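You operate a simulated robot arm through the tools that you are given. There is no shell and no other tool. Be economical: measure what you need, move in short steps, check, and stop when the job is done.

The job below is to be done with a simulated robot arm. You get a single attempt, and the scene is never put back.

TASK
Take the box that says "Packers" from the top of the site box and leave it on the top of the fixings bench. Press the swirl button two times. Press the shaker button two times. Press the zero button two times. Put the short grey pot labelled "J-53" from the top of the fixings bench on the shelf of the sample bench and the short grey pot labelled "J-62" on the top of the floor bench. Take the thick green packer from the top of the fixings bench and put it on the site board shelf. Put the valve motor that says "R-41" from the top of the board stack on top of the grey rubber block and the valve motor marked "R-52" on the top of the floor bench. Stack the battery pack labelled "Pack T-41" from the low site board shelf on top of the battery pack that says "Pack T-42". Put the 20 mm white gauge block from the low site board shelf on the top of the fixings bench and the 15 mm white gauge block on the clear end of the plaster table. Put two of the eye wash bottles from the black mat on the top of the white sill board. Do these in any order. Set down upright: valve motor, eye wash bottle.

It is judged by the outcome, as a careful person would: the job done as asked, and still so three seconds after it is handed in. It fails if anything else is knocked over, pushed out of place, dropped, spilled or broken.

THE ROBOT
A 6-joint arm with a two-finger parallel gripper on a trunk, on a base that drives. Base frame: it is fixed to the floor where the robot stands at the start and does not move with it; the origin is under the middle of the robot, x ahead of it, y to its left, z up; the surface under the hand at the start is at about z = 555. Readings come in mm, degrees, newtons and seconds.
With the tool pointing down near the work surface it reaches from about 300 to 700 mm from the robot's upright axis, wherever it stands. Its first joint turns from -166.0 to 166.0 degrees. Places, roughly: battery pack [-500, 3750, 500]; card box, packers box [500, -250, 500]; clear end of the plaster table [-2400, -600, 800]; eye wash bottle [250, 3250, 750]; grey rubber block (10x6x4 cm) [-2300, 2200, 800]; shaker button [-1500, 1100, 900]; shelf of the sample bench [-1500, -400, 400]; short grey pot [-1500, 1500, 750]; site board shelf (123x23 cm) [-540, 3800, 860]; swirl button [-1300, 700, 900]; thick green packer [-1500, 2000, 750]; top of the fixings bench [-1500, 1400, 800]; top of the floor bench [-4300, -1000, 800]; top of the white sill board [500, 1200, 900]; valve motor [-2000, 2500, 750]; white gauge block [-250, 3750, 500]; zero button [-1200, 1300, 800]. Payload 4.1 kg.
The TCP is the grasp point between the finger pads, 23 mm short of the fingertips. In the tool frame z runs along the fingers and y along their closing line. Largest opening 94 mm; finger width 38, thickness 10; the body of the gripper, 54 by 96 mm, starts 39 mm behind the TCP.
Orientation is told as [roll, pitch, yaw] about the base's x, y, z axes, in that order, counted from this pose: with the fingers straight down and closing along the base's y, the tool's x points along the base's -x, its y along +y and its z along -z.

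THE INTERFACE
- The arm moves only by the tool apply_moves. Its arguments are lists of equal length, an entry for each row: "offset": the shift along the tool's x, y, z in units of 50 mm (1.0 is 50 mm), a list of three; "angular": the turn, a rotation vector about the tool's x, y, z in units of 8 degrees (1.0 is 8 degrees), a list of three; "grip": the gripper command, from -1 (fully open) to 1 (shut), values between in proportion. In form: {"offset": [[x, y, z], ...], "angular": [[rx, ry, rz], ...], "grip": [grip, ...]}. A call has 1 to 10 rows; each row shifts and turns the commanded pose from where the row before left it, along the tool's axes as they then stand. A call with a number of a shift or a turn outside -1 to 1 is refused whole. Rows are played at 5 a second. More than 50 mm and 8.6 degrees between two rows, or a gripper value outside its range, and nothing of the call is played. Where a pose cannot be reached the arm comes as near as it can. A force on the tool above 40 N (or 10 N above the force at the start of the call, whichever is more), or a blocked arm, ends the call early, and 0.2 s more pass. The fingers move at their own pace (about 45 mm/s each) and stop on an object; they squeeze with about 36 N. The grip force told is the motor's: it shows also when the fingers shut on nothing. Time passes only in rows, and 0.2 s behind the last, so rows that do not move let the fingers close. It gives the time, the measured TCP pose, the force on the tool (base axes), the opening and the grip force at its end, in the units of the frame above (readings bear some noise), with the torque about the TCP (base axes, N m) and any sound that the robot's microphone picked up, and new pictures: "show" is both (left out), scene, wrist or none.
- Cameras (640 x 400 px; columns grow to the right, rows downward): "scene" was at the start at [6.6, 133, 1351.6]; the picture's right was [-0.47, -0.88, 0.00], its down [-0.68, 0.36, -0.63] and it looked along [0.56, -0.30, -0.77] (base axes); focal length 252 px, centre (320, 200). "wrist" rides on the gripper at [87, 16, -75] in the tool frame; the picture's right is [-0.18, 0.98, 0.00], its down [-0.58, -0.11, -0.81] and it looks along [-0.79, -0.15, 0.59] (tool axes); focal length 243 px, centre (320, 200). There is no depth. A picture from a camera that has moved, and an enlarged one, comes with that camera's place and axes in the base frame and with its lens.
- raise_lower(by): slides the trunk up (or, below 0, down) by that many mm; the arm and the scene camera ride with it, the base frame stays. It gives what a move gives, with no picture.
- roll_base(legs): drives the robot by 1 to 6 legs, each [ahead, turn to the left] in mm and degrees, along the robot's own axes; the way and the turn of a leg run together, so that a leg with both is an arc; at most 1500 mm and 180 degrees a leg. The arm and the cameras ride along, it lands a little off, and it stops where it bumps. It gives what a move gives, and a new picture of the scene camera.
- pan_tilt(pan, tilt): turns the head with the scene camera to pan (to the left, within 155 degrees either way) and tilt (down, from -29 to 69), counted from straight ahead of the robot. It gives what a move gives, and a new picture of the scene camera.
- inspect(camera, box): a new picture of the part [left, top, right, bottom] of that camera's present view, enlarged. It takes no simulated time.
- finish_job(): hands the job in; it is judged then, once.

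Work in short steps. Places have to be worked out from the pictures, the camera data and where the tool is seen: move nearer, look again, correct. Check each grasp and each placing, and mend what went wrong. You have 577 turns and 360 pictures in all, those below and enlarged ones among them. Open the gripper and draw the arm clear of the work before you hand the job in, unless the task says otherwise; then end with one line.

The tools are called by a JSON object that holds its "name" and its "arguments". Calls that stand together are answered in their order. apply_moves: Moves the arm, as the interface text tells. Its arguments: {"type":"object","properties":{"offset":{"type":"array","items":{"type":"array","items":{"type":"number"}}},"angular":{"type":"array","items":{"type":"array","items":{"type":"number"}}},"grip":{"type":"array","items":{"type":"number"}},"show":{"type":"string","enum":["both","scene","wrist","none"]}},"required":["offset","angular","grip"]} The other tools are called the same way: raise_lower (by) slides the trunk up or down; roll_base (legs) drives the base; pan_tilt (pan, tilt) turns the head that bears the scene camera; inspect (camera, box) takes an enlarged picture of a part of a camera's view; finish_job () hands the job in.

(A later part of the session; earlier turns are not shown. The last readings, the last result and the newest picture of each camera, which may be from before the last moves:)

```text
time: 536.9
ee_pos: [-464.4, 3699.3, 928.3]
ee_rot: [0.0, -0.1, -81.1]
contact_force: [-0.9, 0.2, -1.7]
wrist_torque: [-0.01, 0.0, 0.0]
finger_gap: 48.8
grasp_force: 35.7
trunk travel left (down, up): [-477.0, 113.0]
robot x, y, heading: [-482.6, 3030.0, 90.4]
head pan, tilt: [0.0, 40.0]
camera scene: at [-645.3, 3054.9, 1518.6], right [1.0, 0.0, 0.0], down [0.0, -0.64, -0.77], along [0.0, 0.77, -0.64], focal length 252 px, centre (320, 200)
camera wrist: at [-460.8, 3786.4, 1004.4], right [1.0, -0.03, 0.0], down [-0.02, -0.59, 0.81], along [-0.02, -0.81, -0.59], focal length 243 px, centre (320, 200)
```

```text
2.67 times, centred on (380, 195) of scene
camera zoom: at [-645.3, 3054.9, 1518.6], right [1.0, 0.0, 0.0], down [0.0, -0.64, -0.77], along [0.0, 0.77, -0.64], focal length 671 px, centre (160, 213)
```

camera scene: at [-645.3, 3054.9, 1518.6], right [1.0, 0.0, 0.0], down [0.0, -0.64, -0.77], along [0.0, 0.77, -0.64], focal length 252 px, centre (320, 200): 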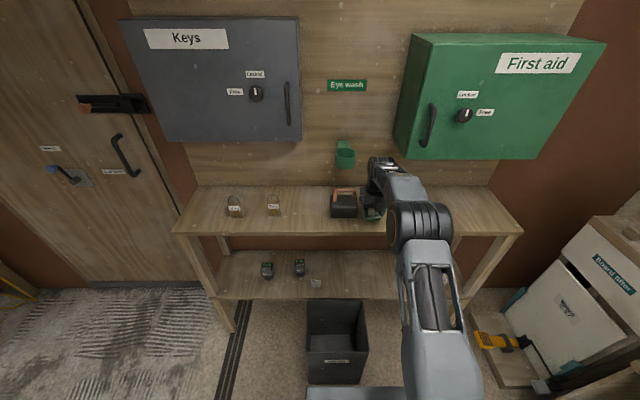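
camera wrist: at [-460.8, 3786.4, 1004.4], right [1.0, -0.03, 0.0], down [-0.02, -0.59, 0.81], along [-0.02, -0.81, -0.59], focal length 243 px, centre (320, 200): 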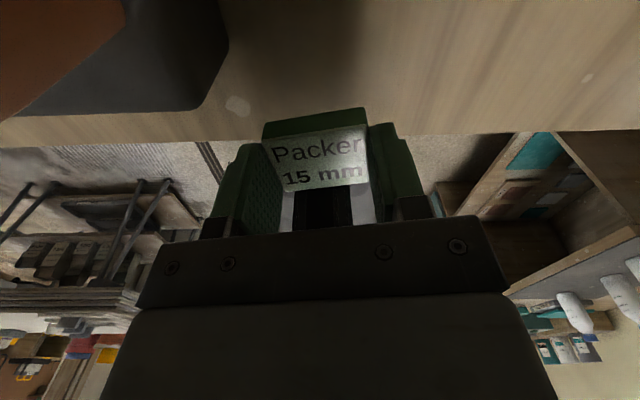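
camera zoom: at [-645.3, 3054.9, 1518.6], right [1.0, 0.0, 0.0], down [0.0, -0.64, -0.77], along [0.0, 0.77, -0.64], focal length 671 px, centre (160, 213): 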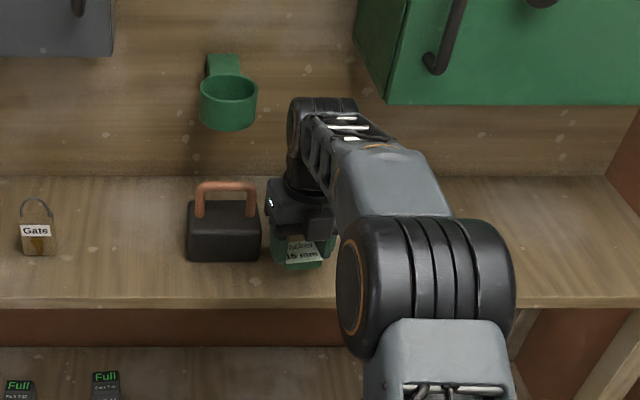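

{"name": "apply_moves", "arguments": {"offset": [[0, 0, 0.66], [0, 0, 0.06], [0, 0, 0]], "angular": [[0, 0, 0], [0, 0, 0], [0, 0, 0]], "grip": [1, 1, 1], "show": "none"}}

{"name": "apply_moves", "arguments": {"offset": [[0, 0, 0.06], [0, 0, 0]], "angular": [[0, 0, 0], [0, 0, 0]], "grip": [1, 1], "show": "none"}}

{"name": "apply_moves", "arguments": {"offset": [[0, 0, 0.06], [0, 0, 0]], "angular": [[0, 0, 0], [0, 0, 0]], "grip": [1, 1], "show": "none"}}

```text
time: 537.7
ee_pos: [-463.3, 3697.3, 892.1]
ee_rot: [0.1, 0.0, -81.1]
contact_force: [0.3, -0.1, -0.6]
wrist_torque: [0.0, -0.02, 0.01]
finger_gap: 48.4
grasp_force: 35.6
trunk travel left (down, up): [-477.0, 113.0]
robot x, y, heading: [-480.4, 3030.4, 90.0]
head pan, tilt: [0.0, 40.0]
```

```text
time: 538.3
ee_pos: [-463.7, 3697.7, 888.6]
ee_rot: [0.0, 0.0, -81.2]
contact_force: [0.9, -0.3, -0.9]
wrist_torque: [0.0, -0.01, -0.03]
finger_gap: 48.5
grasp_force: 36.0
trunk travel left (down, up): [-477.0, 113.0]
robot x, y, heading: [-475.6, 3031.0, 90.2]
head pan, tilt: [0.0, 40.0]
```

```text
time: 538.9
ee_pos: [-463.1, 3697.8, 888.7]
ee_rot: [-0.1, 0.1, -81.0]
contact_force: [0.0, 0.1, 8.3]
wrist_torque: [-0.07, 0.06, 0.0]
finger_gap: 48.5
grasp_force: 36.1
trunk travel left (down, up): [-477.0, 113.0]
robot x, y, heading: [-479.6, 3035.5, 90.3]
head pan, tilt: [0.0, 40.0]
```

Contact at the shelf (z≈860). Open partly, rise, and back out.

{"name": "apply_moves", "arguments": {"offset": [[0, 0, 0], [0, 0, 0], [0, 0, -0.6], [0, 0, -0.4], [-0.86, -0.136, 0], [-0.86, -0.136, 0], [-0.86, -0.136, 0], [-0.86, -0.136, 0], [0, 0, 0]], "angular": [[0, 0, 0], [0, 0, 0], [0, 0, 0], [0, 0, 0], [0, 0, 0], [0, 0, 0], [0, 0, 0], [0, 0, 0], [0, 0, 0]], "grip": [-0.5, -0.5, -0.5, -0.5, -0.5, -0.5, -0.5, -1, -1], "show": "both"}}

{"name": "inspect", "arguments": {"camera": "scene", "box": [260, 150, 580, 350]}}

```text
time: 540.9
ee_pos: [-464.4, 3524.2, 936.8]
ee_rot: [0.0, 0.0, -81.1]
contact_force: [-0.2, -0.6, -0.2]
wrist_torque: [-0.01, -0.01, 0.01]
finger_gap: 94.1
grasp_force: 0.1
trunk travel left (down, up): [-477.0, 113.0]
robot x, y, heading: [-477.1, 3034.4, 90.2]
head pan, tilt: [0.0, 40.0]
camera scene: at [-645.3, 3054.2, 1518.6], right [1.0, 0.0, 0.0], down [0.0, -0.64, -0.77], along [0.0, 0.77, -0.64], focal length 252 px, centre (320, 200)
camera wrist: at [-461.1, 3611.2, 1013.5], right [1.0, -0.03, 0.0], down [-0.02, -0.59, 0.81], along [-0.02, -0.81, -0.59], focal length 243 px, centre (320, 200)
```

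scene: 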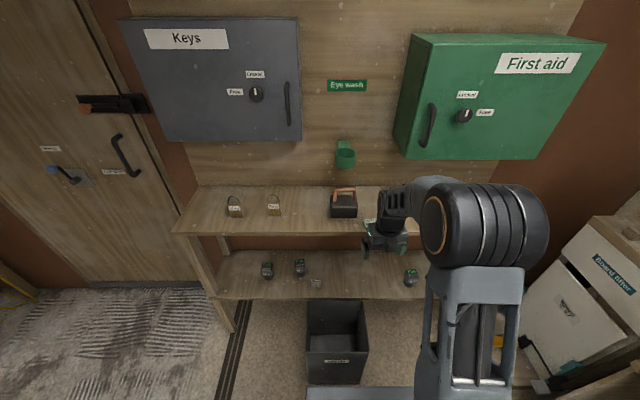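
wrist: 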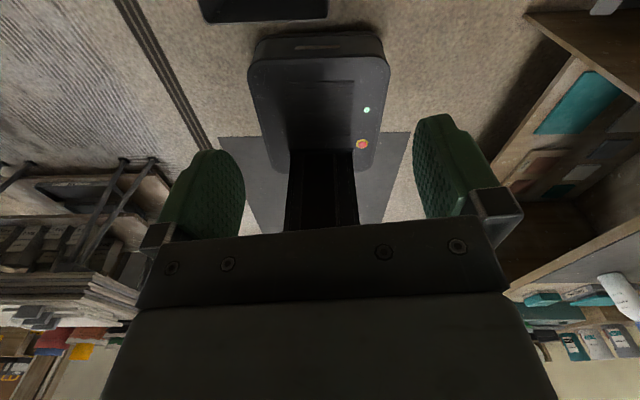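

```text
2.00 times, centred on (420, 250) of scene
camera zoom: at [-645.3, 3054.2, 1518.6], right [1.0, 0.0, 0.0], down [0.0, -0.64, -0.77], along [0.0, 0.77, -0.64], focal length 503 px, centre (120, 100)
```

zoom: 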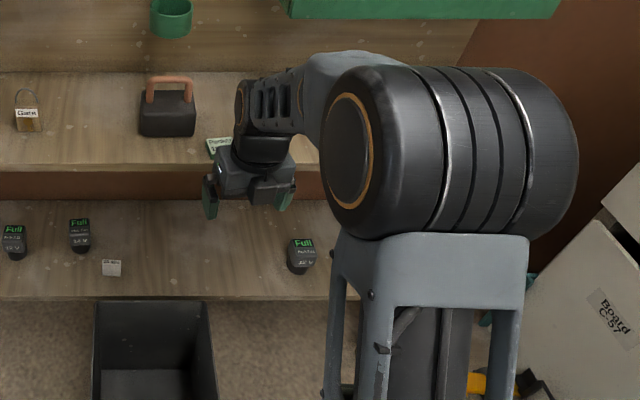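

Packer is on the shelf. Now T-41: shift right, turn to yaw -90, tilt 40° and lower.

{"name": "apply_moves", "arguments": {"offset": [[-0.135, 0.856, 0], [-0.135, 0.856, 0], [-0.135, 0.856, 0], [0, 0, 0], [0, 0, 0], [0, 0, 0], [0, 0, 0], [0, 0, 0], [0, 0, 0], [0, 0, 0]], "angular": [[0, 0, 0], [0, 0, 0], [0, 0, 0], [0, 0, 0.6], [0, 0, 0.5], [0, 1, 0], [0, 1, 0], [0, 1, 0], [0, 1, 0], [0, 1, 0]], "grip": [-1, -1, -1, -1, -1, -1, -1, -1, -1, -1], "show": "none"}}

{"name": "raise_lower", "arguments": {"by": -370}}

{"name": "roll_base", "arguments": {"legs": [[-60, 0], [0, -60], [140, 0], [0, 60]]}}

{"name": "inspect", "arguments": {"camera": "wrist", "box": [0, 0, 640, 400]}}

```text
time: 543.1
ee_pos: [-336.3, 3523.1, 936.3]
ee_rot: [-0.7, 36.9, -90.0]
contact_force: [-0.1, -0.6, -0.3]
wrist_torque: [0.0, 0.01, -0.01]
finger_gap: 94.1
grasp_force: 0.1
out of reach, approached as far as the arm can: row 10
trunk travel left (down, up): [-477.0, 113.0]
robot x, y, heading: [-477.0, 3034.4, 90.3]
head pan, tilt: [0.0, 40.0]
```

```text
time: 546.7
ee_pos: [-336.3, 3523.6, 567.5]
ee_rot: [-0.8, 36.9, -90.0]
contact_force: [0.0, -0.4, 0.2]
wrist_torque: [-0.04, 0.03, -0.01]
finger_gap: 94.2
grasp_force: 0.0
trunk travel left (down, up): [-107.0, 483.0]
robot x, y, heading: [-478.9, 3031.2, 90.3]
head pan, tilt: [0.0, 40.0]
```

```text
time: 553.9
ee_pos: [-219.9, 3536.9, 566.1]
ee_rot: [-0.8, 36.9, -89.4]
contact_force: [0.4, 0.1, 0.5]
wrist_torque: [0.0, -0.02, 0.0]
finger_gap: 94.0
grasp_force: 0.0
trunk travel left (down, up): [-107.0, 483.0]
robot x, y, heading: [-356.7, 3044.4, 90.9]
head pan, tilt: [0.0, 40.0]
camera scene: at [-523.7, 3064.9, 1148.6], right [1.0, 0.02, 0.0], down [0.01, -0.64, -0.77], along [-0.01, 0.77, -0.64], focal length 252 px, centre (320, 200)
```

scene: 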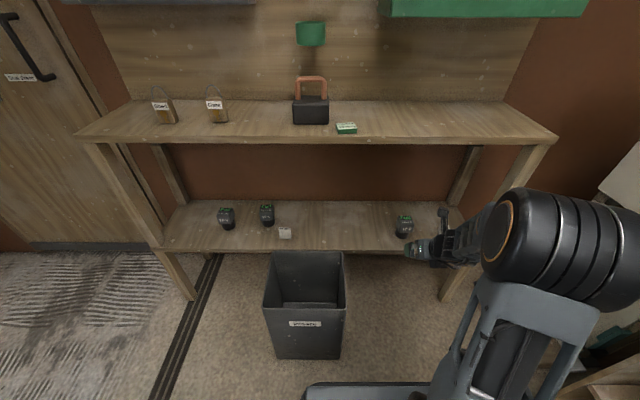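

```text
1.00 times, centred on (320, 200) of wrist (not enlarged: the box is as wide or as high as the picture)
camera zoom: at [-202.0, 3561.4, 679.1], right [0.98, -0.13, -0.12], down [-0.09, -0.95, 0.3], along [-0.15, -0.28, -0.95], focal length 243 px, centre (320, 200)
```

zoom: 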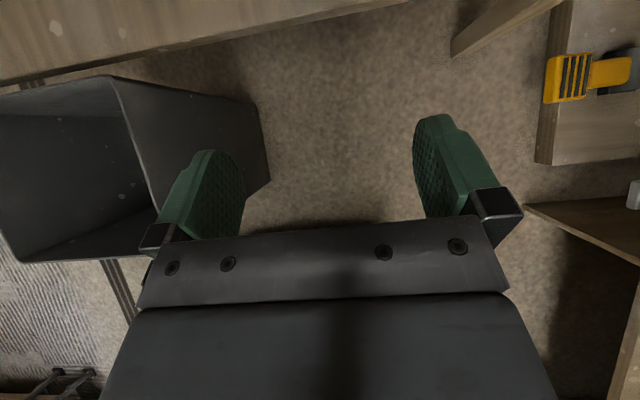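

{"name": "inspect", "arguments": {"camera": "scene", "box": [370, 200, 450, 250]}}

{"name": "inspect", "arguments": {"camera": "scene", "box": [200, 195, 320, 270]}}

```text
8.00 times, centred on (410, 225) of scene
camera zoom: at [-523.7, 3064.9, 1148.6], right [1.0, 0.02, 0.0], down [0.01, -0.64, -0.77], along [-0.01, 0.77, -0.64], focal length 2012 px, centre (-400, 0)
```

zoom: 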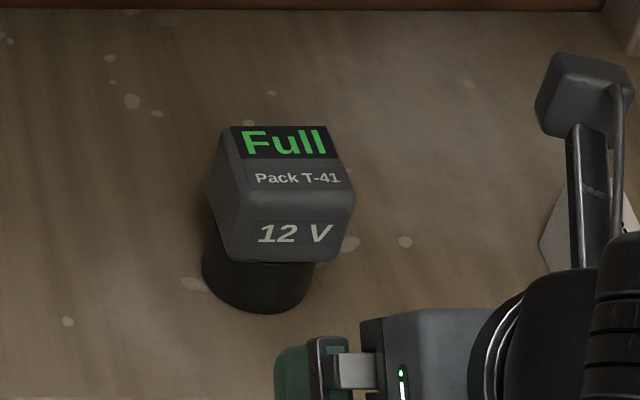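

```text
5.33 times, centred on (260, 232) of scene
camera zoom: at [-523.7, 3064.9, 1148.6], right [1.0, 0.02, 0.0], down [0.01, -0.64, -0.77], along [-0.01, 0.77, -0.64], focal length 1342 px, centre (640, 27)
```

zoom: 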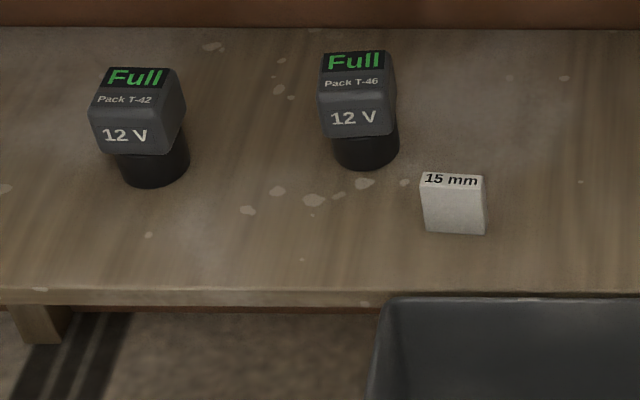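

T-41 head centre ≈(-208,3750), z 442–484. I line up and advance along the tool axis partway.

{"name": "apply_moves", "arguments": {"offset": [[0.7, 0.12, 0], [0.7, 0.12, 0], [0.7, 0, 0], [0, 0, 0.9], [0, 0, 0.9], [0, 0, 0.8], [0, 0, 0]], "angular": [[0, 0, 0], [0, 0, 0], [0, 0, 0], [0, 0, 0], [0, 0, 0], [0, 0, 0], [0, 0, 0]], "grip": [-1, -1, -1, -1, -1, -1, -1], "show": "both"}}

```text
time: 555.5
ee_pos: [-211.3, 3700.3, 524.4]
ee_rot: [-0.7, 36.8, -89.4]
contact_force: [0.3, -0.2, -0.3]
wrist_torque: [0.01, 0.01, 0.01]
finger_gap: 93.9
grasp_force: 0.0
trunk travel left (down, up): [-107.0, 483.0]
robot x, y, heading: [-354.2, 3043.2, 91.0]
head pan, tilt: [0.0, 40.0]
camera scene: at [-523.7, 3064.9, 1148.6], right [1.0, 0.02, 0.0], down [0.01, -0.64, -0.77], along [-0.01, 0.77, -0.64], focal length 252 px, centre (320, 200)
camera wrist: at [-193.5, 3724.5, 638.0], right [0.98, -0.13, -0.12], down [-0.09, -0.95, 0.3], along [-0.15, -0.28, -0.95], focal length 243 px, centre (320, 200)
```

scene: 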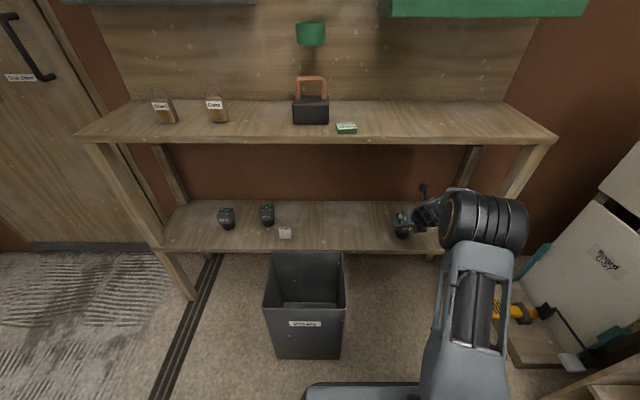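
wrist: 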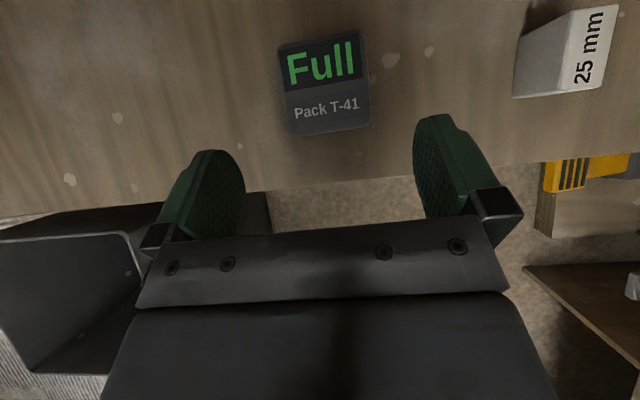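

Aligned. Advance 76 mm and grip.

{"name": "apply_moves", "arguments": {"offset": [[0, 0.1, 0.76], [0, 0, 0.75], [0, 0, 0], [0, 0, 0], [0, 0, 0], [0, 0, 0]], "angular": [[0, 0, 0], [0, 0, 0], [0, 0, 0], [0, 0, 0], [0, 0, 0], [0, 0, 0]], "grip": [-1, -1, -1, 1, 1, 1], "show": "wrist"}}

```text
time: 556.9
ee_pos: [-206.4, 3745.5, 466.2]
ee_rot: [-0.7, 36.9, -89.2]
contact_force: [-0.7, 0.5, 0.6]
wrist_torque: [0.02, -0.05, 0.02]
finger_gap: 54.0
grasp_force: 36.2
trunk travel left (down, up): [-107.0, 483.0]
robot x, y, heading: [-357.7, 3040.4, 90.8]
head pan, tilt: [0.0, 40.0]
camera wrist: at [-189.9, 3769.8, 578.9], right [0.98, -0.13, -0.12], down [-0.09, -0.95, 0.3], along [-0.15, -0.28, -0.95], focal length 243 px, centre (320, 200)
```

wrist: 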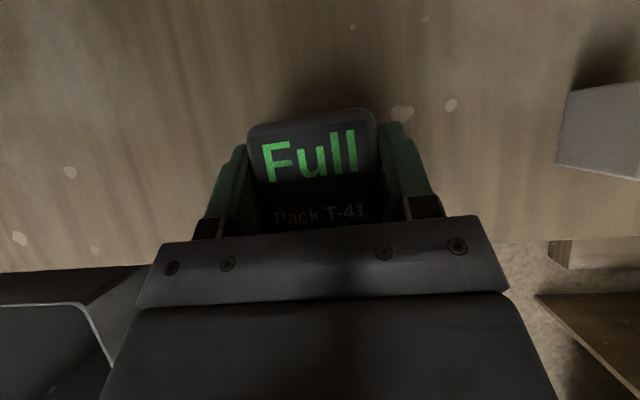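

Gripped. Retreat, then carry it over to T-42 (≈(-905,3786), top ≈484).

{"name": "apply_moves", "arguments": {"offset": [[0, 0, 0], [0, 0, -0.7], [0, 0, -1], [0, 0, -1], [0, 0, -1], [0, 0, -1], [0, 0, 0]], "angular": [[0, 0, 0], [0, 0, 0], [0, 0, 0], [0, 0, 0], [0, 0, 0], [0, 0, 0], [0, 0, 0]], "grip": [1, 1, 1, 1, 1, 1, 1], "show": "wrist"}}

{"name": "roll_base", "arguments": {"legs": [[-80, 0], [0, 90], [700, 0], [0, -90]]}}

```text
time: 558.5
ee_pos: [-203.3, 3602.5, 653.3]
ee_rot: [-0.8, 36.8, -89.4]
contact_force: [-0.1, -0.2, -3.2]
wrist_torque: [-0.03, -0.02, -0.03]
finger_gap: 53.6
grasp_force: 36.0
trunk travel left (down, up): [-107.0, 483.0]
robot x, y, heading: [-355.8, 3045.8, 90.9]
head pan, tilt: [0.0, 40.0]
camera wrist: at [-185.2, 3626.6, 766.0], right [0.98, -0.13, -0.12], down [-0.09, -0.95, 0.3], along [-0.15, -0.28, -0.95], focal length 243 px, centre (320, 200)
```

wrist: 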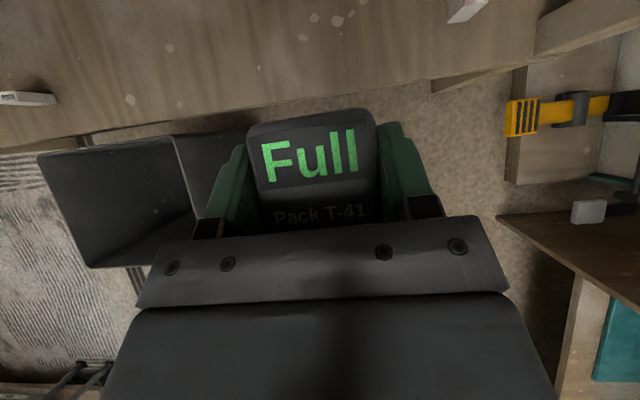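

```text
time: 570.6
ee_pos: [-894.2, 3512.0, 653.9]
ee_rot: [-0.8, 37.0, -89.6]
contact_force: [0.2, 0.6, -3.0]
wrist_torque: [0.02, 0.01, -0.01]
finger_gap: 53.8
grasp_force: 35.8
trunk travel left (down, up): [-107.0, 483.0]
robot x, y, heading: [-1053.9, 2953.2, 90.8]
head pan, tilt: [0.0, 40.0]
camera scene: at [-1218.8, 2975.6, 1148.6], right [1.0, 0.01, 0.0], down [0.01, -0.64, -0.77], along [-0.01, 0.77, -0.64], focal length 252 px, centre (320, 200)
```

scene: 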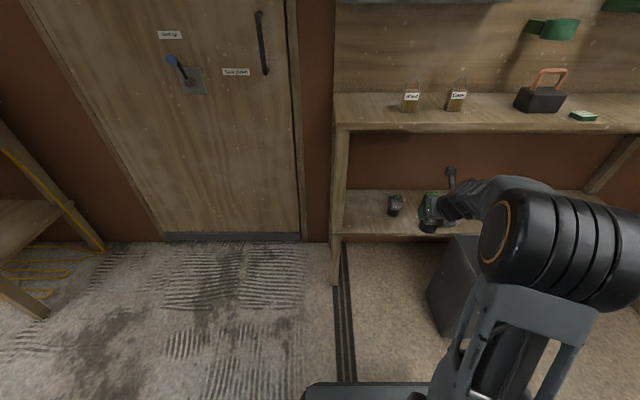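

{"name": "roll_base", "arguments": {"legs": [[95, 0]]}}

{"name": "inspect", "arguments": {"camera": "scene", "box": [350, 170, 510, 270]}}

{"name": "inspect", "arguments": {"camera": "wrist", "box": [0, 0, 640, 400]}}

```text
time: 571.7
ee_pos: [-894.8, 3606.9, 654.3]
ee_rot: [-0.8, 36.8, -89.6]
contact_force: [0.4, 0.3, -3.4]
wrist_torque: [0.01, -0.01, 0.01]
finger_gap: 53.8
grasp_force: 36.0
trunk travel left (down, up): [-107.0, 483.0]
robot x, y, heading: [-1052.9, 3046.2, 90.5]
head pan, tilt: [0.0, 40.0]
camera scene: at [-1219.7, 3070.5, 1148.6], right [1.0, 0.01, 0.0], down [0.01, -0.64, -0.77], along [-0.01, 0.77, -0.64], focal length 252 px, centre (320, 200)
```

scene: 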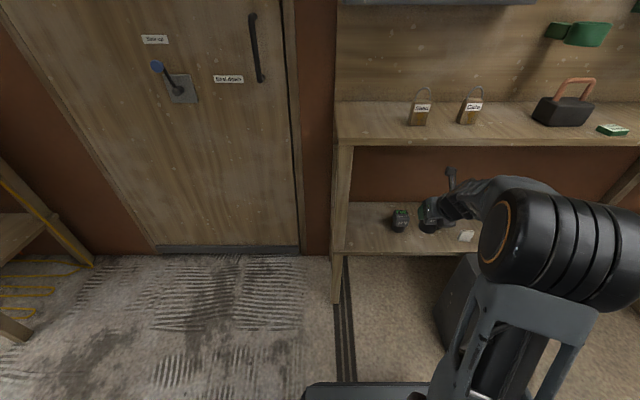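

```text
4.00 times, centred on (430, 220) of scene
camera zoom: at [-1219.7, 3070.5, 1148.6], right [1.0, 0.01, 0.0], down [0.01, -0.64, -0.77], along [-0.01, 0.77, -0.64], focal length 1006 px, centre (-120, 120)
```

zoom: 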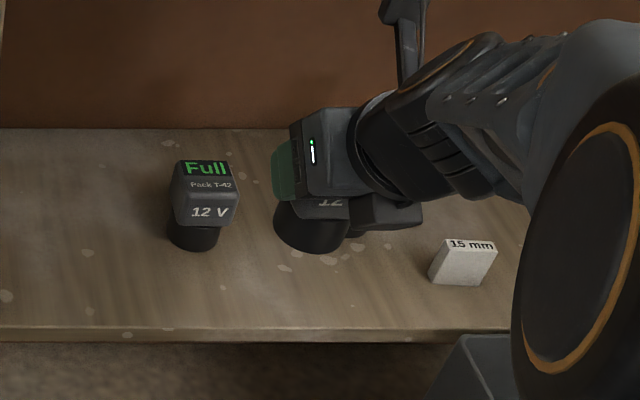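

```text
1.00 times, centred on (320, 200) of wrist (not enlarged: the box is as wide or as high as the picture)
camera zoom: at [-877.9, 3630.4, 765.9], right [0.98, -0.13, -0.12], down [-0.09, -0.95, 0.3], along [-0.15, -0.28, -0.95], focal length 243 px, centre (320, 200)
```

zoom: 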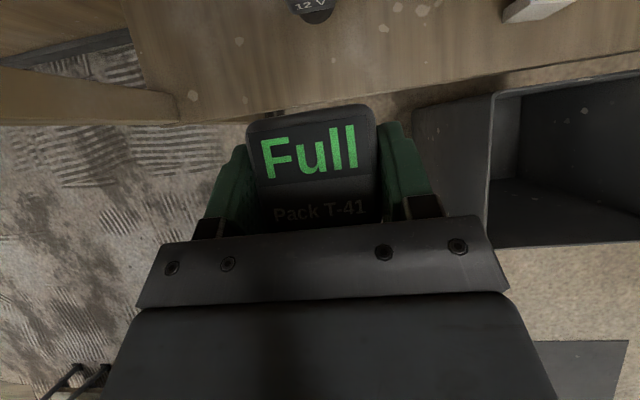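

T-42 is centred at ≈(-908,3788). I lower to z≈585 in front, then move in horizontally, stopping to check.

{"name": "apply_moves", "arguments": {"offset": [[-0.41, -0.13, 0.55], [-0.41, -0.13, 0.55], [0.7, 0, 0.53], [0.7, 0, 0.53], [0.7, 0, 0.53], [0, 0, 0]], "angular": [[0, 0, 0], [0, 0, 0], [0, 0, 0], [0, 0, 0], [0, 0, 0], [0, 0, 0]], "grip": [1, 1, 1, 1, 1, 1], "show": "both"}}

{"name": "inspect", "arguments": {"camera": "scene", "box": [350, 160, 510, 260]}}

```text
time: 573.1
ee_pos: [-910.4, 3738.0, 583.8]
ee_rot: [-0.8, 36.8, -89.6]
contact_force: [-0.7, 0.0, -3.4]
wrist_torque: [-0.02, 0.02, 0.0]
finger_gap: 53.9
grasp_force: 35.9
trunk travel left (down, up): [-107.0, 483.0]
robot x, y, heading: [-1053.2, 3047.7, 90.7]
head pan, tilt: [0.0, 40.0]
camera scene: at [-1219.7, 3070.6, 1148.6], right [1.0, 0.01, 0.0], down [0.01, -0.64, -0.77], along [-0.01, 0.77, -0.64], focal length 252 px, centre (320, 200)
camera wrist: at [-893.6, 3762.7, 696.8], right [0.98, -0.13, -0.12], down [-0.09, -0.95, 0.3], along [-0.15, -0.28, -0.95], focal length 243 px, centre (320, 200)
```

scene: 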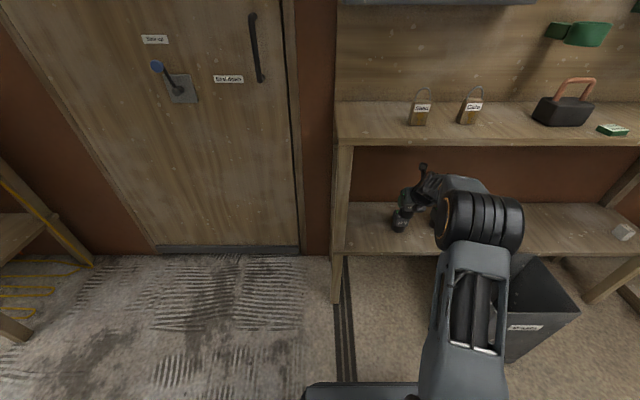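
wrist: 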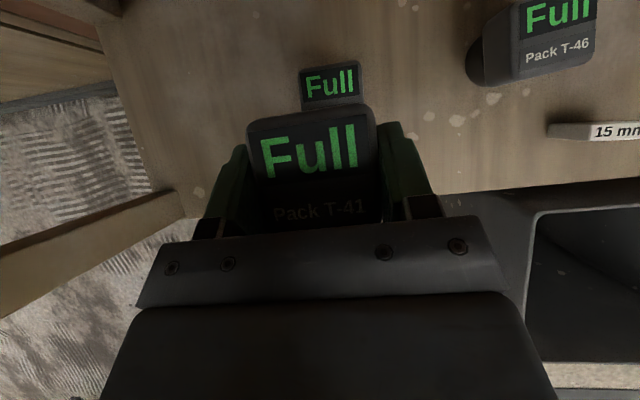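

```text
4.00 times, centred on (430, 210) of scene
camera zoom: at [-1219.7, 3070.6, 1148.6], right [1.0, 0.01, 0.0], down [0.01, -0.64, -0.77], along [-0.01, 0.77, -0.64], focal length 1006 px, centre (-120, 160)
```

zoom: 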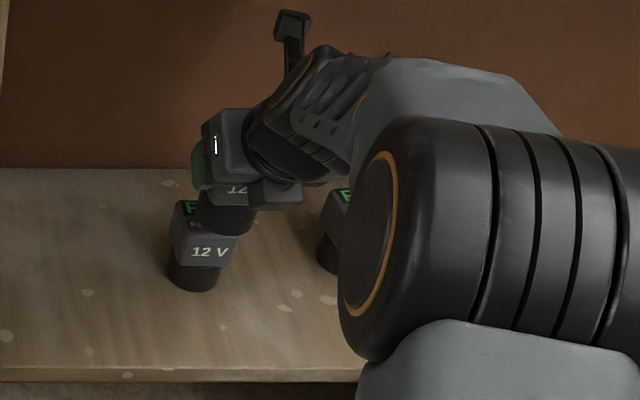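

T-42's head is centred at about (-906,3782). Move 42 mm in, then lower.

{"name": "apply_moves", "arguments": {"offset": [[0.34, 0.04, 0.25], [0.34, 0.04, 0.25], [-0.18, 0, 0.24], [0, 0, 0]], "angular": [[0, 0, 0], [0, 0, 0], [0, 0, 0], [0, 0, 0]], "grip": [1, 1, 1, 1], "show": "both"}}

{"name": "inspect", "arguments": {"camera": "scene", "box": [370, 170, 450, 245]}}

```text
time: 574.1
ee_pos: [-907.8, 3781.3, 570.0]
ee_rot: [-0.8, 36.9, -89.6]
contact_force: [0.0, 0.2, -3.5]
wrist_torque: [0.0, -0.02, 0.01]
finger_gap: 53.8
grasp_force: 35.7
trunk travel left (down, up): [-107.0, 483.0]
robot x, y, heading: [-1053.0, 3047.9, 90.7]
head pan, tilt: [0.0, 40.0]
camera scene: at [-1219.7, 3070.6, 1148.6], right [1.0, 0.01, 0.0], down [0.01, -0.64, -0.77], along [-0.01, 0.77, -0.64], focal length 252 px, centre (320, 200)
camera wrist: at [-890.5, 3804.6, 682.1], right [0.98, -0.13, -0.12], down [-0.09, -0.95, 0.3], along [-0.15, -0.28, -0.95], focal length 243 px, centre (320, 200)
```

scene: 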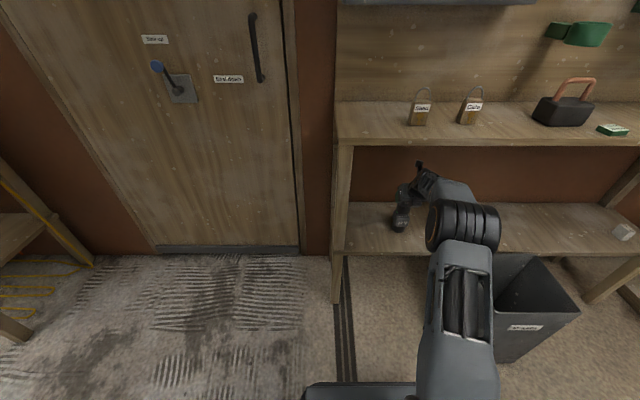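
wrist: 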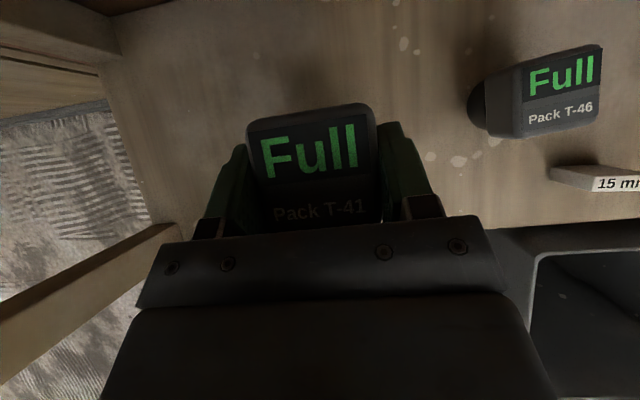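

```text
5.33 times, centred on (410, 208) of scene
camera zoom: at [-1219.7, 3070.6, 1148.6], right [1.0, 0.01, 0.0], down [0.01, -0.64, -0.77], along [-0.01, 0.77, -0.64], focal length 1342 px, centre (-160, 160)
```

zoom: 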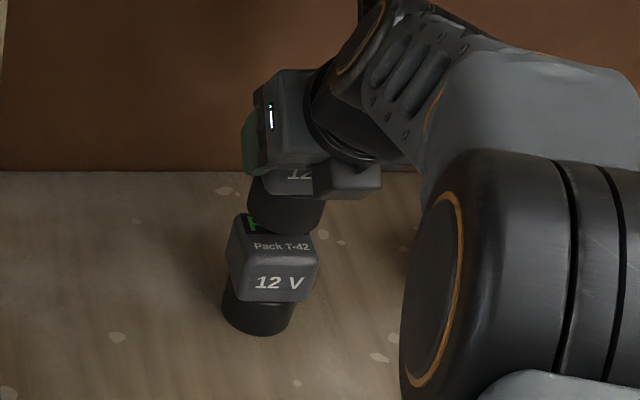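

{"name": "apply_moves", "arguments": {"offset": [[-0.2, 0, 0.27], [0, 0, 0]], "angular": [[0, 0, 0], [0, 0, 0]], "grip": [1, 1], "show": "none"}}

{"name": "apply_moves", "arguments": {"offset": [[-0.036, 0, 0.048], [0, 0, 0]], "angular": [[0, 0, 0], [0, 0, 0]], "grip": [1, 1], "show": "none"}}

{"name": "apply_moves", "arguments": {"offset": [[-0.036, 0, 0.048], [0, 0, 0]], "angular": [[0, 0, 0], [0, 0, 0]], "grip": [1, 1], "show": "none"}}

```text
time: 574.7
ee_pos: [-907.6, 3780.8, 552.9]
ee_rot: [-0.9, 36.9, -89.7]
contact_force: [0.6, -0.9, -2.6]
wrist_torque: [-0.02, -0.01, 0.03]
finger_gap: 53.7
grasp_force: 35.8
trunk travel left (down, up): [-107.0, 483.0]
robot x, y, heading: [-1052.6, 3044.2, 90.4]
head pan, tilt: [0.0, 40.0]
```

```text
time: 575.3
ee_pos: [-908.6, 3780.6, 548.9]
ee_rot: [-0.8, 36.9, -89.7]
contact_force: [0.4, 0.4, -3.5]
wrist_torque: [0.01, -0.02, 0.01]
finger_gap: 53.8
grasp_force: 36.1
trunk travel left (down, up): [-107.0, 483.0]
robot x, y, heading: [-1052.0, 3045.9, 90.5]
head pan, tilt: [0.0, 40.0]
```

```text
time: 575.9
ee_pos: [-907.9, 3780.2, 546.6]
ee_rot: [-0.8, 37.1, -89.6]
contact_force: [-0.1, -2.2, 3.3]
wrist_torque: [-0.05, -0.14, -0.01]
finger_gap: 54.2
grasp_force: 35.7
trunk travel left (down, up): [-107.0, 483.0]
robot x, y, heading: [-1055.3, 3047.0, 90.8]
head pan, tilt: [0.0, 40.0]
```

Contact exactly as predicted. Check, then release.

{"name": "inspect", "arguments": {"camera": "scene", "box": [370, 170, 450, 245]}}

{"name": "apply_moves", "arguments": {"offset": [[0, 0, 0], [0, 0, 0], [0, 0, 0]], "angular": [[0, 0, 0], [0, 0, 0], [0, 0, 0]], "grip": [-0.5, -0.5, -0.5], "show": "wrist"}}

```text
5.33 times, centred on (410, 208) of scene
camera zoom: at [-1219.8, 3070.1, 1148.7], right [1.0, 0.01, 0.0], down [0.01, -0.64, -0.77], along [-0.01, 0.77, -0.64], focal length 1342 px, centre (-160, 160)
```

zoom: 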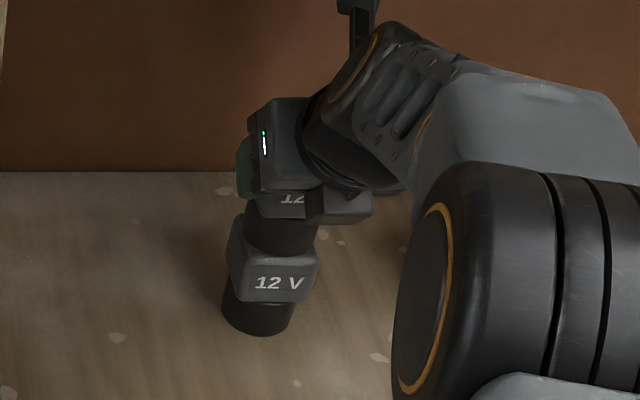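

```text
time: 576.7
ee_pos: [-908.3, 3781.1, 547.6]
ee_rot: [-0.8, 36.9, -89.7]
contact_force: [0.7, -0.1, -0.1]
wrist_torque: [-0.01, -0.04, 0.01]
finger_gap: 70.3
grasp_force: 0.0
trunk travel left (down, up): [-107.0, 483.0]
robot x, y, heading: [-1050.8, 3048.5, 90.8]
head pan, tilt: [0.0, 40.0]
camera wrist: at [-890.2, 3804.5, 659.5], right [0.98, -0.13, -0.12], down [-0.09, -0.95, 0.3], along [-0.15, -0.28, -0.95], focal length 243 px, centre (320, 200)
```

wrist: 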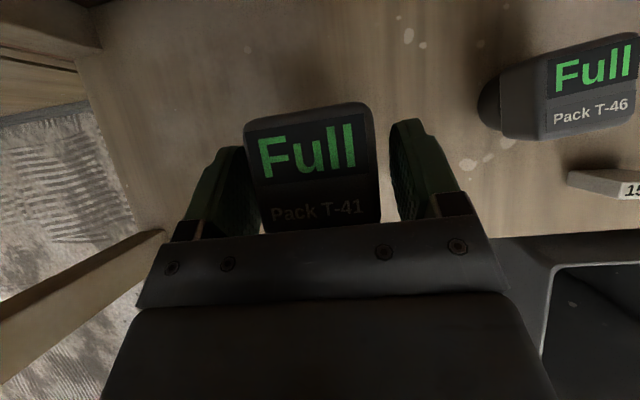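

Stack stands. Retreat a bit along the axis, then horizontally back out below the upper shelf.

{"name": "apply_moves", "arguments": {"offset": [[0, 0, -0.4], [0, 0, -0.6], [-0.7, 0, -0.53], [-0.7, 0, -0.53], [-0.7, 0, -0.53], [-0.7, 0, -0.53], [0, 0, 0]], "angular": [[0, 0, 0], [0, 0, 0], [0, 0, 0], [0, 0, 0], [0, 0, 0], [0, 0, 0], [0, 0, 0]], "grip": [-0.5, -0.5, -0.5, -0.5, -0.5, -0.5, -1], "show": "both"}}

{"name": "inspect", "arguments": {"camera": "scene", "box": [350, 160, 510, 260]}}

```text
time: 578.3
ee_pos: [-904.7, 3575.0, 586.8]
ee_rot: [-0.8, 36.9, -89.7]
contact_force: [0.4, -0.5, -0.9]
wrist_torque: [0.01, 0.02, 0.0]
finger_gap: 93.8
grasp_force: 0.0
trunk travel left (down, up): [-107.0, 483.0]
robot x, y, heading: [-1049.4, 3047.8, 90.6]
head pan, tilt: [0.0, 40.0]
camera scene: at [-1219.7, 3070.4, 1148.6], right [1.0, 0.01, 0.0], down [0.01, -0.64, -0.77], along [-0.01, 0.77, -0.64], focal length 252 px, centre (320, 200)
camera wrist: at [-887.1, 3598.8, 699.9], right [0.98, -0.13, -0.12], down [-0.09, -0.95, 0.3], along [-0.15, -0.28, -0.95], focal length 243 px, centre (320, 200)
```

scene: 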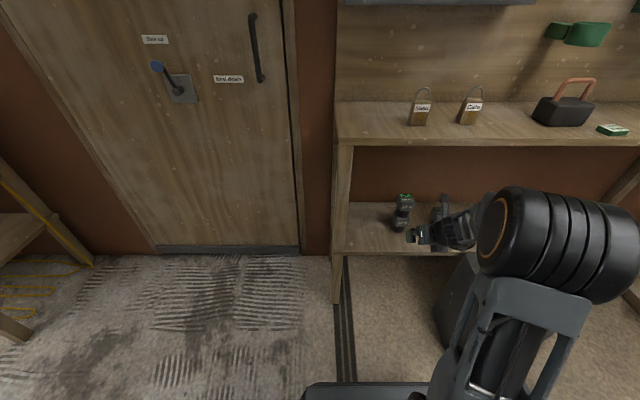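
wrist: 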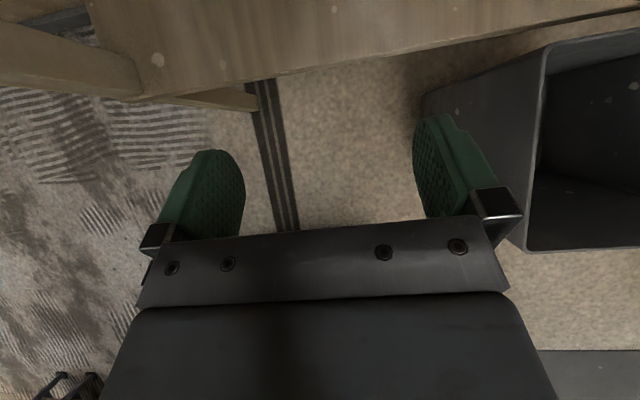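

```text
4.00 times, centred on (430, 210) of scene
camera zoom: at [-1219.7, 3070.4, 1148.6], right [1.0, 0.01, 0.0], down [0.01, -0.64, -0.77], along [-0.01, 0.77, -0.64], focal length 1006 px, centre (-120, 160)
```

zoom: 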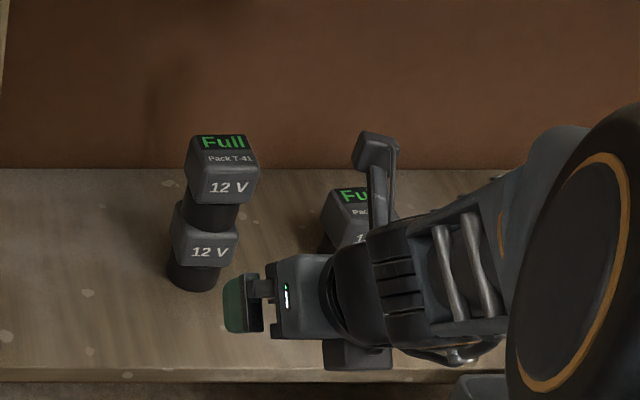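

Stack is good. Next the 15 mm block at ≈(-668,3729): reposition the base.

{"name": "roll_base", "arguments": {"legs": [[-135, 0], [0, -60], [268, 0], [0, 60]]}}

{"name": "inspect", "arguments": {"camera": "wrist", "box": [0, 0, 640, 400]}}

```text
time: 586.4
ee_pos: [-671.4, 3576.7, 587.6]
ee_rot: [-0.8, 36.9, -89.8]
contact_force: [0.7, -0.6, 0.2]
wrist_torque: [0.0, -0.01, -0.02]
finger_gap: 94.0
grasp_force: 0.0
trunk travel left (down, up): [-107.0, 483.0]
robot x, y, heading: [-821.9, 3047.5, 90.3]
head pan, tilt: [0.0, 40.0]
camera scene: at [-987.6, 3072.3, 1148.6], right [1.0, 0.01, 0.0], down [0.0, -0.64, -0.77], along [-0.01, 0.77, -0.64], focal length 252 px, centre (320, 200)
```

scene: 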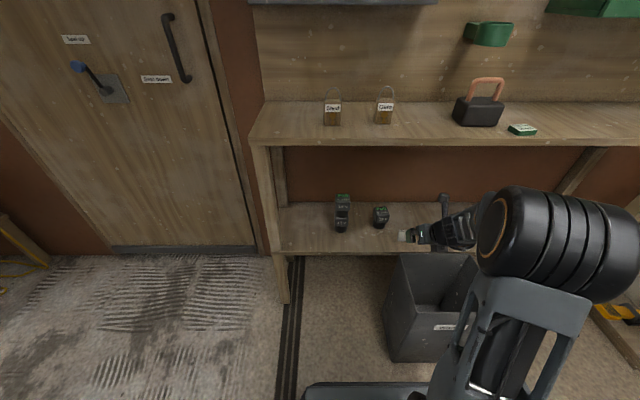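

```text
1.00 times, centred on (320, 200) of wrist (not enlarged: the box is as wide or as high as the picture)
camera zoom: at [-654.0, 3600.5, 699.9], right [0.98, -0.14, -0.12], down [-0.09, -0.95, 0.3], along [-0.16, -0.28, -0.95], focal length 243 px, centre (320, 200)
```

zoom: 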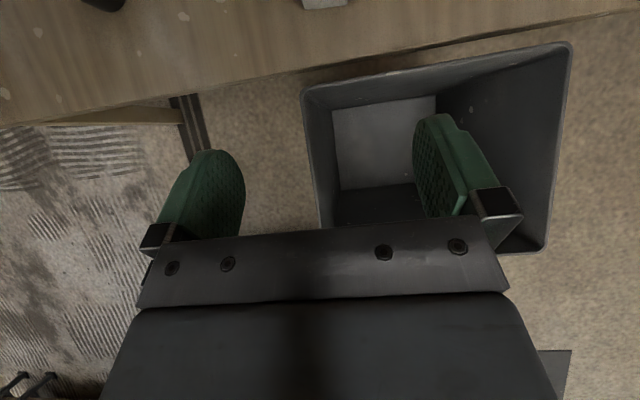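

{"name": "apply_moves", "arguments": {"offset": [[0.3, 0, 0.58], [0.3, 0, 0.58], [0, 0, 0.5], [0, 0, 0]], "angular": [[0, 0, 0], [0, 0, 0], [0, 0, 0], [0, 0, 0]], "grip": [-0.5, -0.5, -0.5, -0.5], "show": "both"}}

```text
time: 587.4
ee_pos: [-673.6, 3651.7, 538.0]
ee_rot: [-0.8, 37.0, -89.7]
contact_force: [-0.1, 0.1, -0.2]
wrist_torque: [-0.01, 0.0, 0.03]
finger_gap: 70.5
grasp_force: 0.1
trunk travel left (down, up): [-107.0, 483.0]
robot x, y, heading: [-821.5, 3049.2, 90.3]
head pan, tilt: [0.0, 40.0]
camera scene: at [-987.6, 3072.3, 1148.6], right [1.0, 0.01, 0.0], down [0.0, -0.64, -0.77], along [-0.01, 0.77, -0.64], focal length 252 px, centre (320, 200)
camera wrist: at [-655.9, 3675.0, 651.4], right [0.98, -0.14, -0.12], down [-0.09, -0.95, 0.3], along [-0.16, -0.28, -0.95], focal length 243 px, centre (320, 200)
```

scene: 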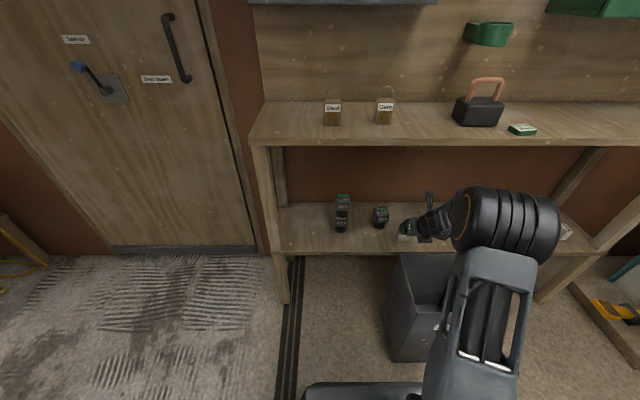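
wrist: 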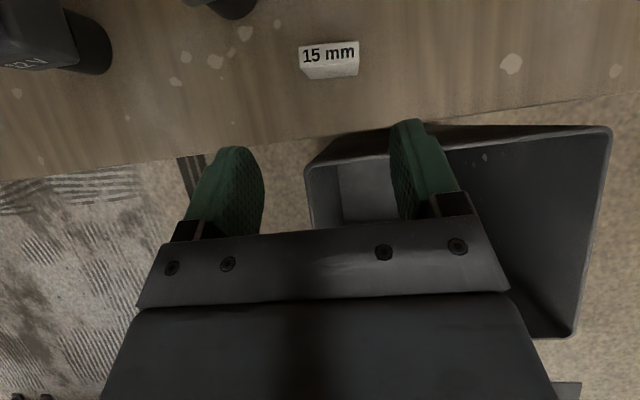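

{"name": "apply_moves", "arguments": {"offset": [[0, 0.11, 0.81], [0, 0, 0.81], [0, 0, 0.8], [0, 0, 0], [0, 0, 0], [0, 0, 0], [0, 0, 0]], "angular": [[0, 0, 0], [0, 0, 0], [0, 0, 0], [0, 0, 0], [0, 0, 0], [0, 0, 0], [0, 0, 0]], "grip": [-0.5, -0.5, -0.5, -0.5, 1, 1, 1], "show": "wrist"}}

```text
time: 589.0
ee_pos: [-669.6, 3722.9, 441.9]
ee_rot: [-0.8, 37.0, -89.8]
contact_force: [0.3, 0.3, -0.1]
wrist_torque: [0.03, -0.02, -0.01]
finger_gap: 44.3
grasp_force: 36.5
trunk travel left (down, up): [-107.0, 483.0]
robot x, y, heading: [-821.5, 3048.9, 90.6]
head pan, tilt: [0.0, 40.0]
camera wrist: at [-651.8, 3747.0, 554.7], right [0.98, -0.14, -0.12], down [-0.09, -0.95, 0.3], along [-0.16, -0.28, -0.95], focal length 243 px, centre (320, 200)
```

wrist: 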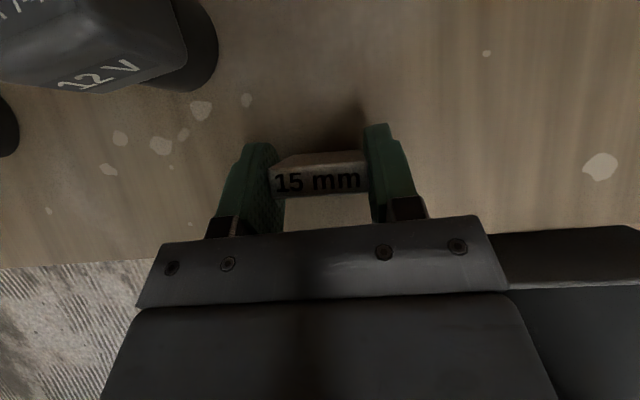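

15 mm block gripped. Retreat, raise, and take it round to the plaster table.

{"name": "apply_moves", "arguments": {"offset": [[0, 0, 0], [0, 0, -0.6], [0, 0, -1], [0, 0, -1], [-0.5, 0, -0.8], [-0.5, 0, -0.8], [0, 0, 0]], "angular": [[0, 0, 0], [0, 0, 0], [0, 0, 0], [0, 0, 0], [0, 0, 0], [0, 0, 0], [0, 0, 0]], "grip": [1, 1, 1, 1, 1, 1, 1], "show": "wrist"}}

{"name": "roll_base", "arguments": {"legs": [[-100, 0]]}}

{"name": "raise_lower", "arguments": {"by": 380}}

{"name": "roll_base", "arguments": {"legs": [[0, 87], [920, 0], [900, 0], [0, 60]]}}

```text
time: 590.6
ee_pos: [-667.4, 3556.8, 579.1]
ee_rot: [-0.8, 37.0, -89.8]
contact_force: [0.1, 0.1, -0.1]
wrist_torque: [0.01, -0.01, 0.01]
finger_gap: 44.1
grasp_force: 36.0
trunk travel left (down, up): [-107.0, 483.0]
robot x, y, heading: [-819.3, 3044.4, 90.5]
head pan, tilt: [0.0, 40.0]
camera wrist: at [-649.8, 3580.2, 691.8], right [0.98, -0.14, -0.12], down [-0.09, -0.95, 0.3], along [-0.16, -0.28, -0.95], focal length 243 px, centre (320, 200)
```

wrist: 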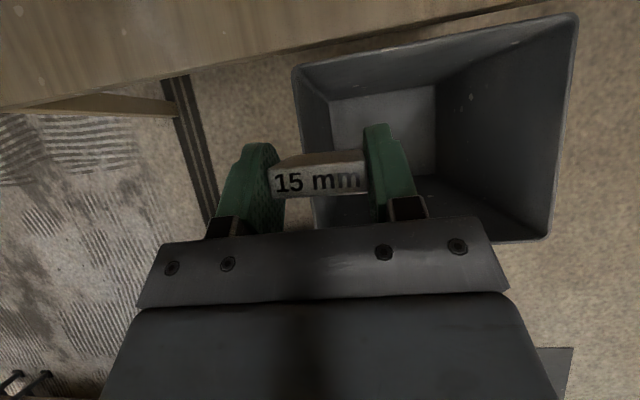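

```text
time: 591.8
ee_pos: [-666.6, 3455.3, 577.1]
ee_rot: [-0.8, 36.9, -89.8]
contact_force: [-0.5, 0.0, -0.4]
wrist_torque: [0.02, 0.01, -0.01]
finger_gap: 44.2
grasp_force: 35.6
trunk travel left (down, up): [-107.0, 483.0]
robot x, y, heading: [-819.8, 2949.3, 90.6]
head pan, tilt: [0.0, 40.0]
camera scene: at [-986.9, 2971.0, 1148.6], right [1.0, 0.01, 0.0], down [0.0, -0.64, -0.77], along [-0.01, 0.77, -0.64], focal length 252 px, centre (320, 200)
```

scene: 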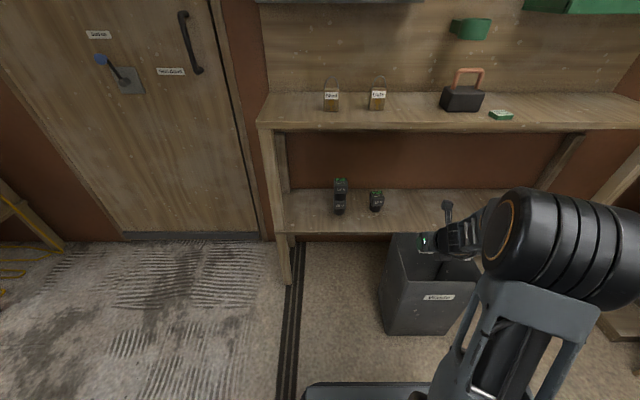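

```text
time: 595.5
ee_pos: [-666.7, 3454.6, 959.2]
ee_rot: [-0.7, 36.9, -89.8]
contact_force: [0.4, -0.6, -0.5]
wrist_torque: [-0.05, -0.02, -0.03]
finger_gap: 44.2
grasp_force: 36.0
trunk travel left (down, up): [-487.0, 103.0]
robot x, y, heading: [-820.6, 2948.9, 90.5]
head pan, tilt: [0.0, 40.0]
```

```text
time: 610.9
ee_pos: [-3037.2, 2696.7, 958.6]
ee_rot: [-0.8, 37.0, 56.7]
contact_force: [0.4, 0.0, 0.5]
wrist_torque: [0.0, -0.01, 0.01]
finger_gap: 43.6
grasp_force: 35.5
trunk travel left (down, up): [-487.0, 103.0]
robot x, y, heading: [-2630.8, 3039.0, -122.8]
head pan, tilt: [0.0, 40.0]
camera scene: at [-2505.0, 2925.6, 1528.6], right [-0.84, 0.54, 0.0], down [0.35, 0.54, -0.77], along [-0.42, -0.64, -0.64], focal length 252 px, centre (320, 200)
```

scene: 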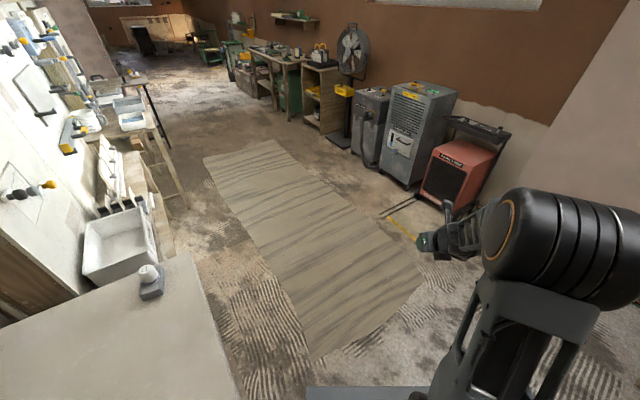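

{"name": "roll_base", "arguments": {"legs": [[920, 0], [0, 33], [1000, 0], [1000, 0]]}}

{"name": "pan_tilt", "arguments": {"pan": 40, "tilt": 30}}

```text
time: 626.8
ee_pos: [-3278.0, -214.0, 959.2]
ee_rot: [-0.8, 36.8, 89.7]
contact_force: [-0.7, 1.4, 0.2]
wrist_torque: [0.01, 0.04, 0.01]
finger_gap: 43.8
grasp_force: 35.6
trunk travel left (down, up): [-487.0, 103.0]
robot x, y, heading: [-3116.3, 290.7, -89.8]
head pan, tilt: [0.0, 40.0]
camera scene: at [-2954.6, 267.4, 1528.6], right [-1.0, 0.0, 0.0], down [0.0, 0.64, -0.77], along [0.0, -0.77, -0.64], focal length 252 px, centre (320, 200)
```

scene: 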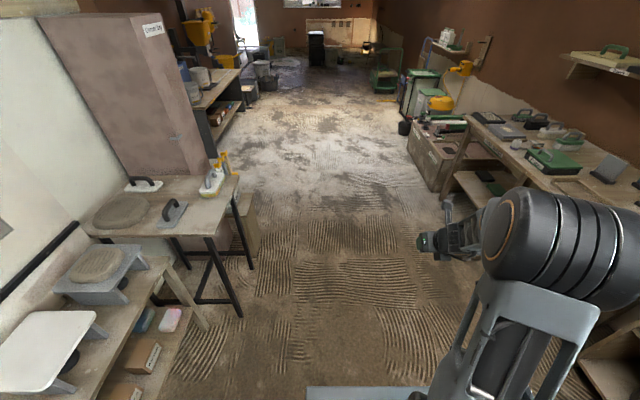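

```text
time: 627.8
ee_pos: [-3277.9, -213.8, 958.4]
ee_rot: [-0.7, 36.9, 89.8]
contact_force: [0.4, 1.1, -0.3]
wrist_torque: [0.03, 0.0, 0.0]
finger_gap: 43.9
grasp_force: 36.3
trunk travel left (down, up): [-487.0, 103.0]
robot x, y, heading: [-3119.8, 294.9, -89.7]
head pan, tilt: [40.0, 30.0]
camera scene: at [-2896.5, 283.1, 1544.0], right [-0.77, -0.64, 0.0], down [-0.32, 0.38, -0.87], along [0.55, -0.66, -0.5], focal length 252 px, centre (320, 200)
```

scene: 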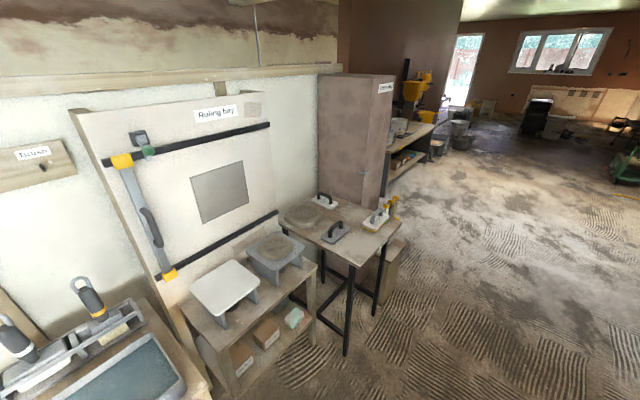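

{"name": "inspect", "arguments": {"camera": "scene", "box": [240, 160, 440, 285]}}

```text
3.20 times, centred on (340, 222) of scene
camera zoom: at [-2896.5, 283.1, 1544.0], right [-0.77, -0.64, 0.0], down [-0.32, 0.38, -0.87], along [0.55, -0.66, -0.5], focal length 805 px, centre (256, 128)
```

zoom: 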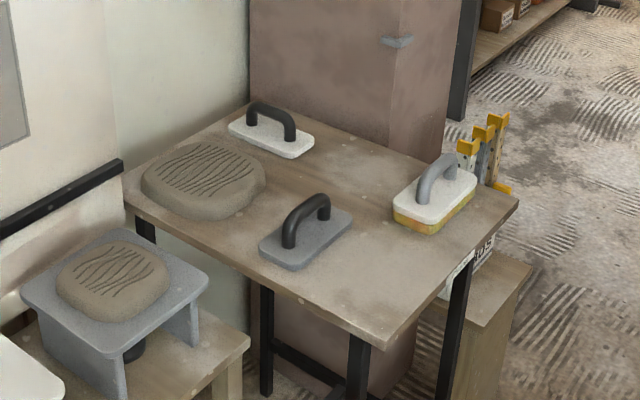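

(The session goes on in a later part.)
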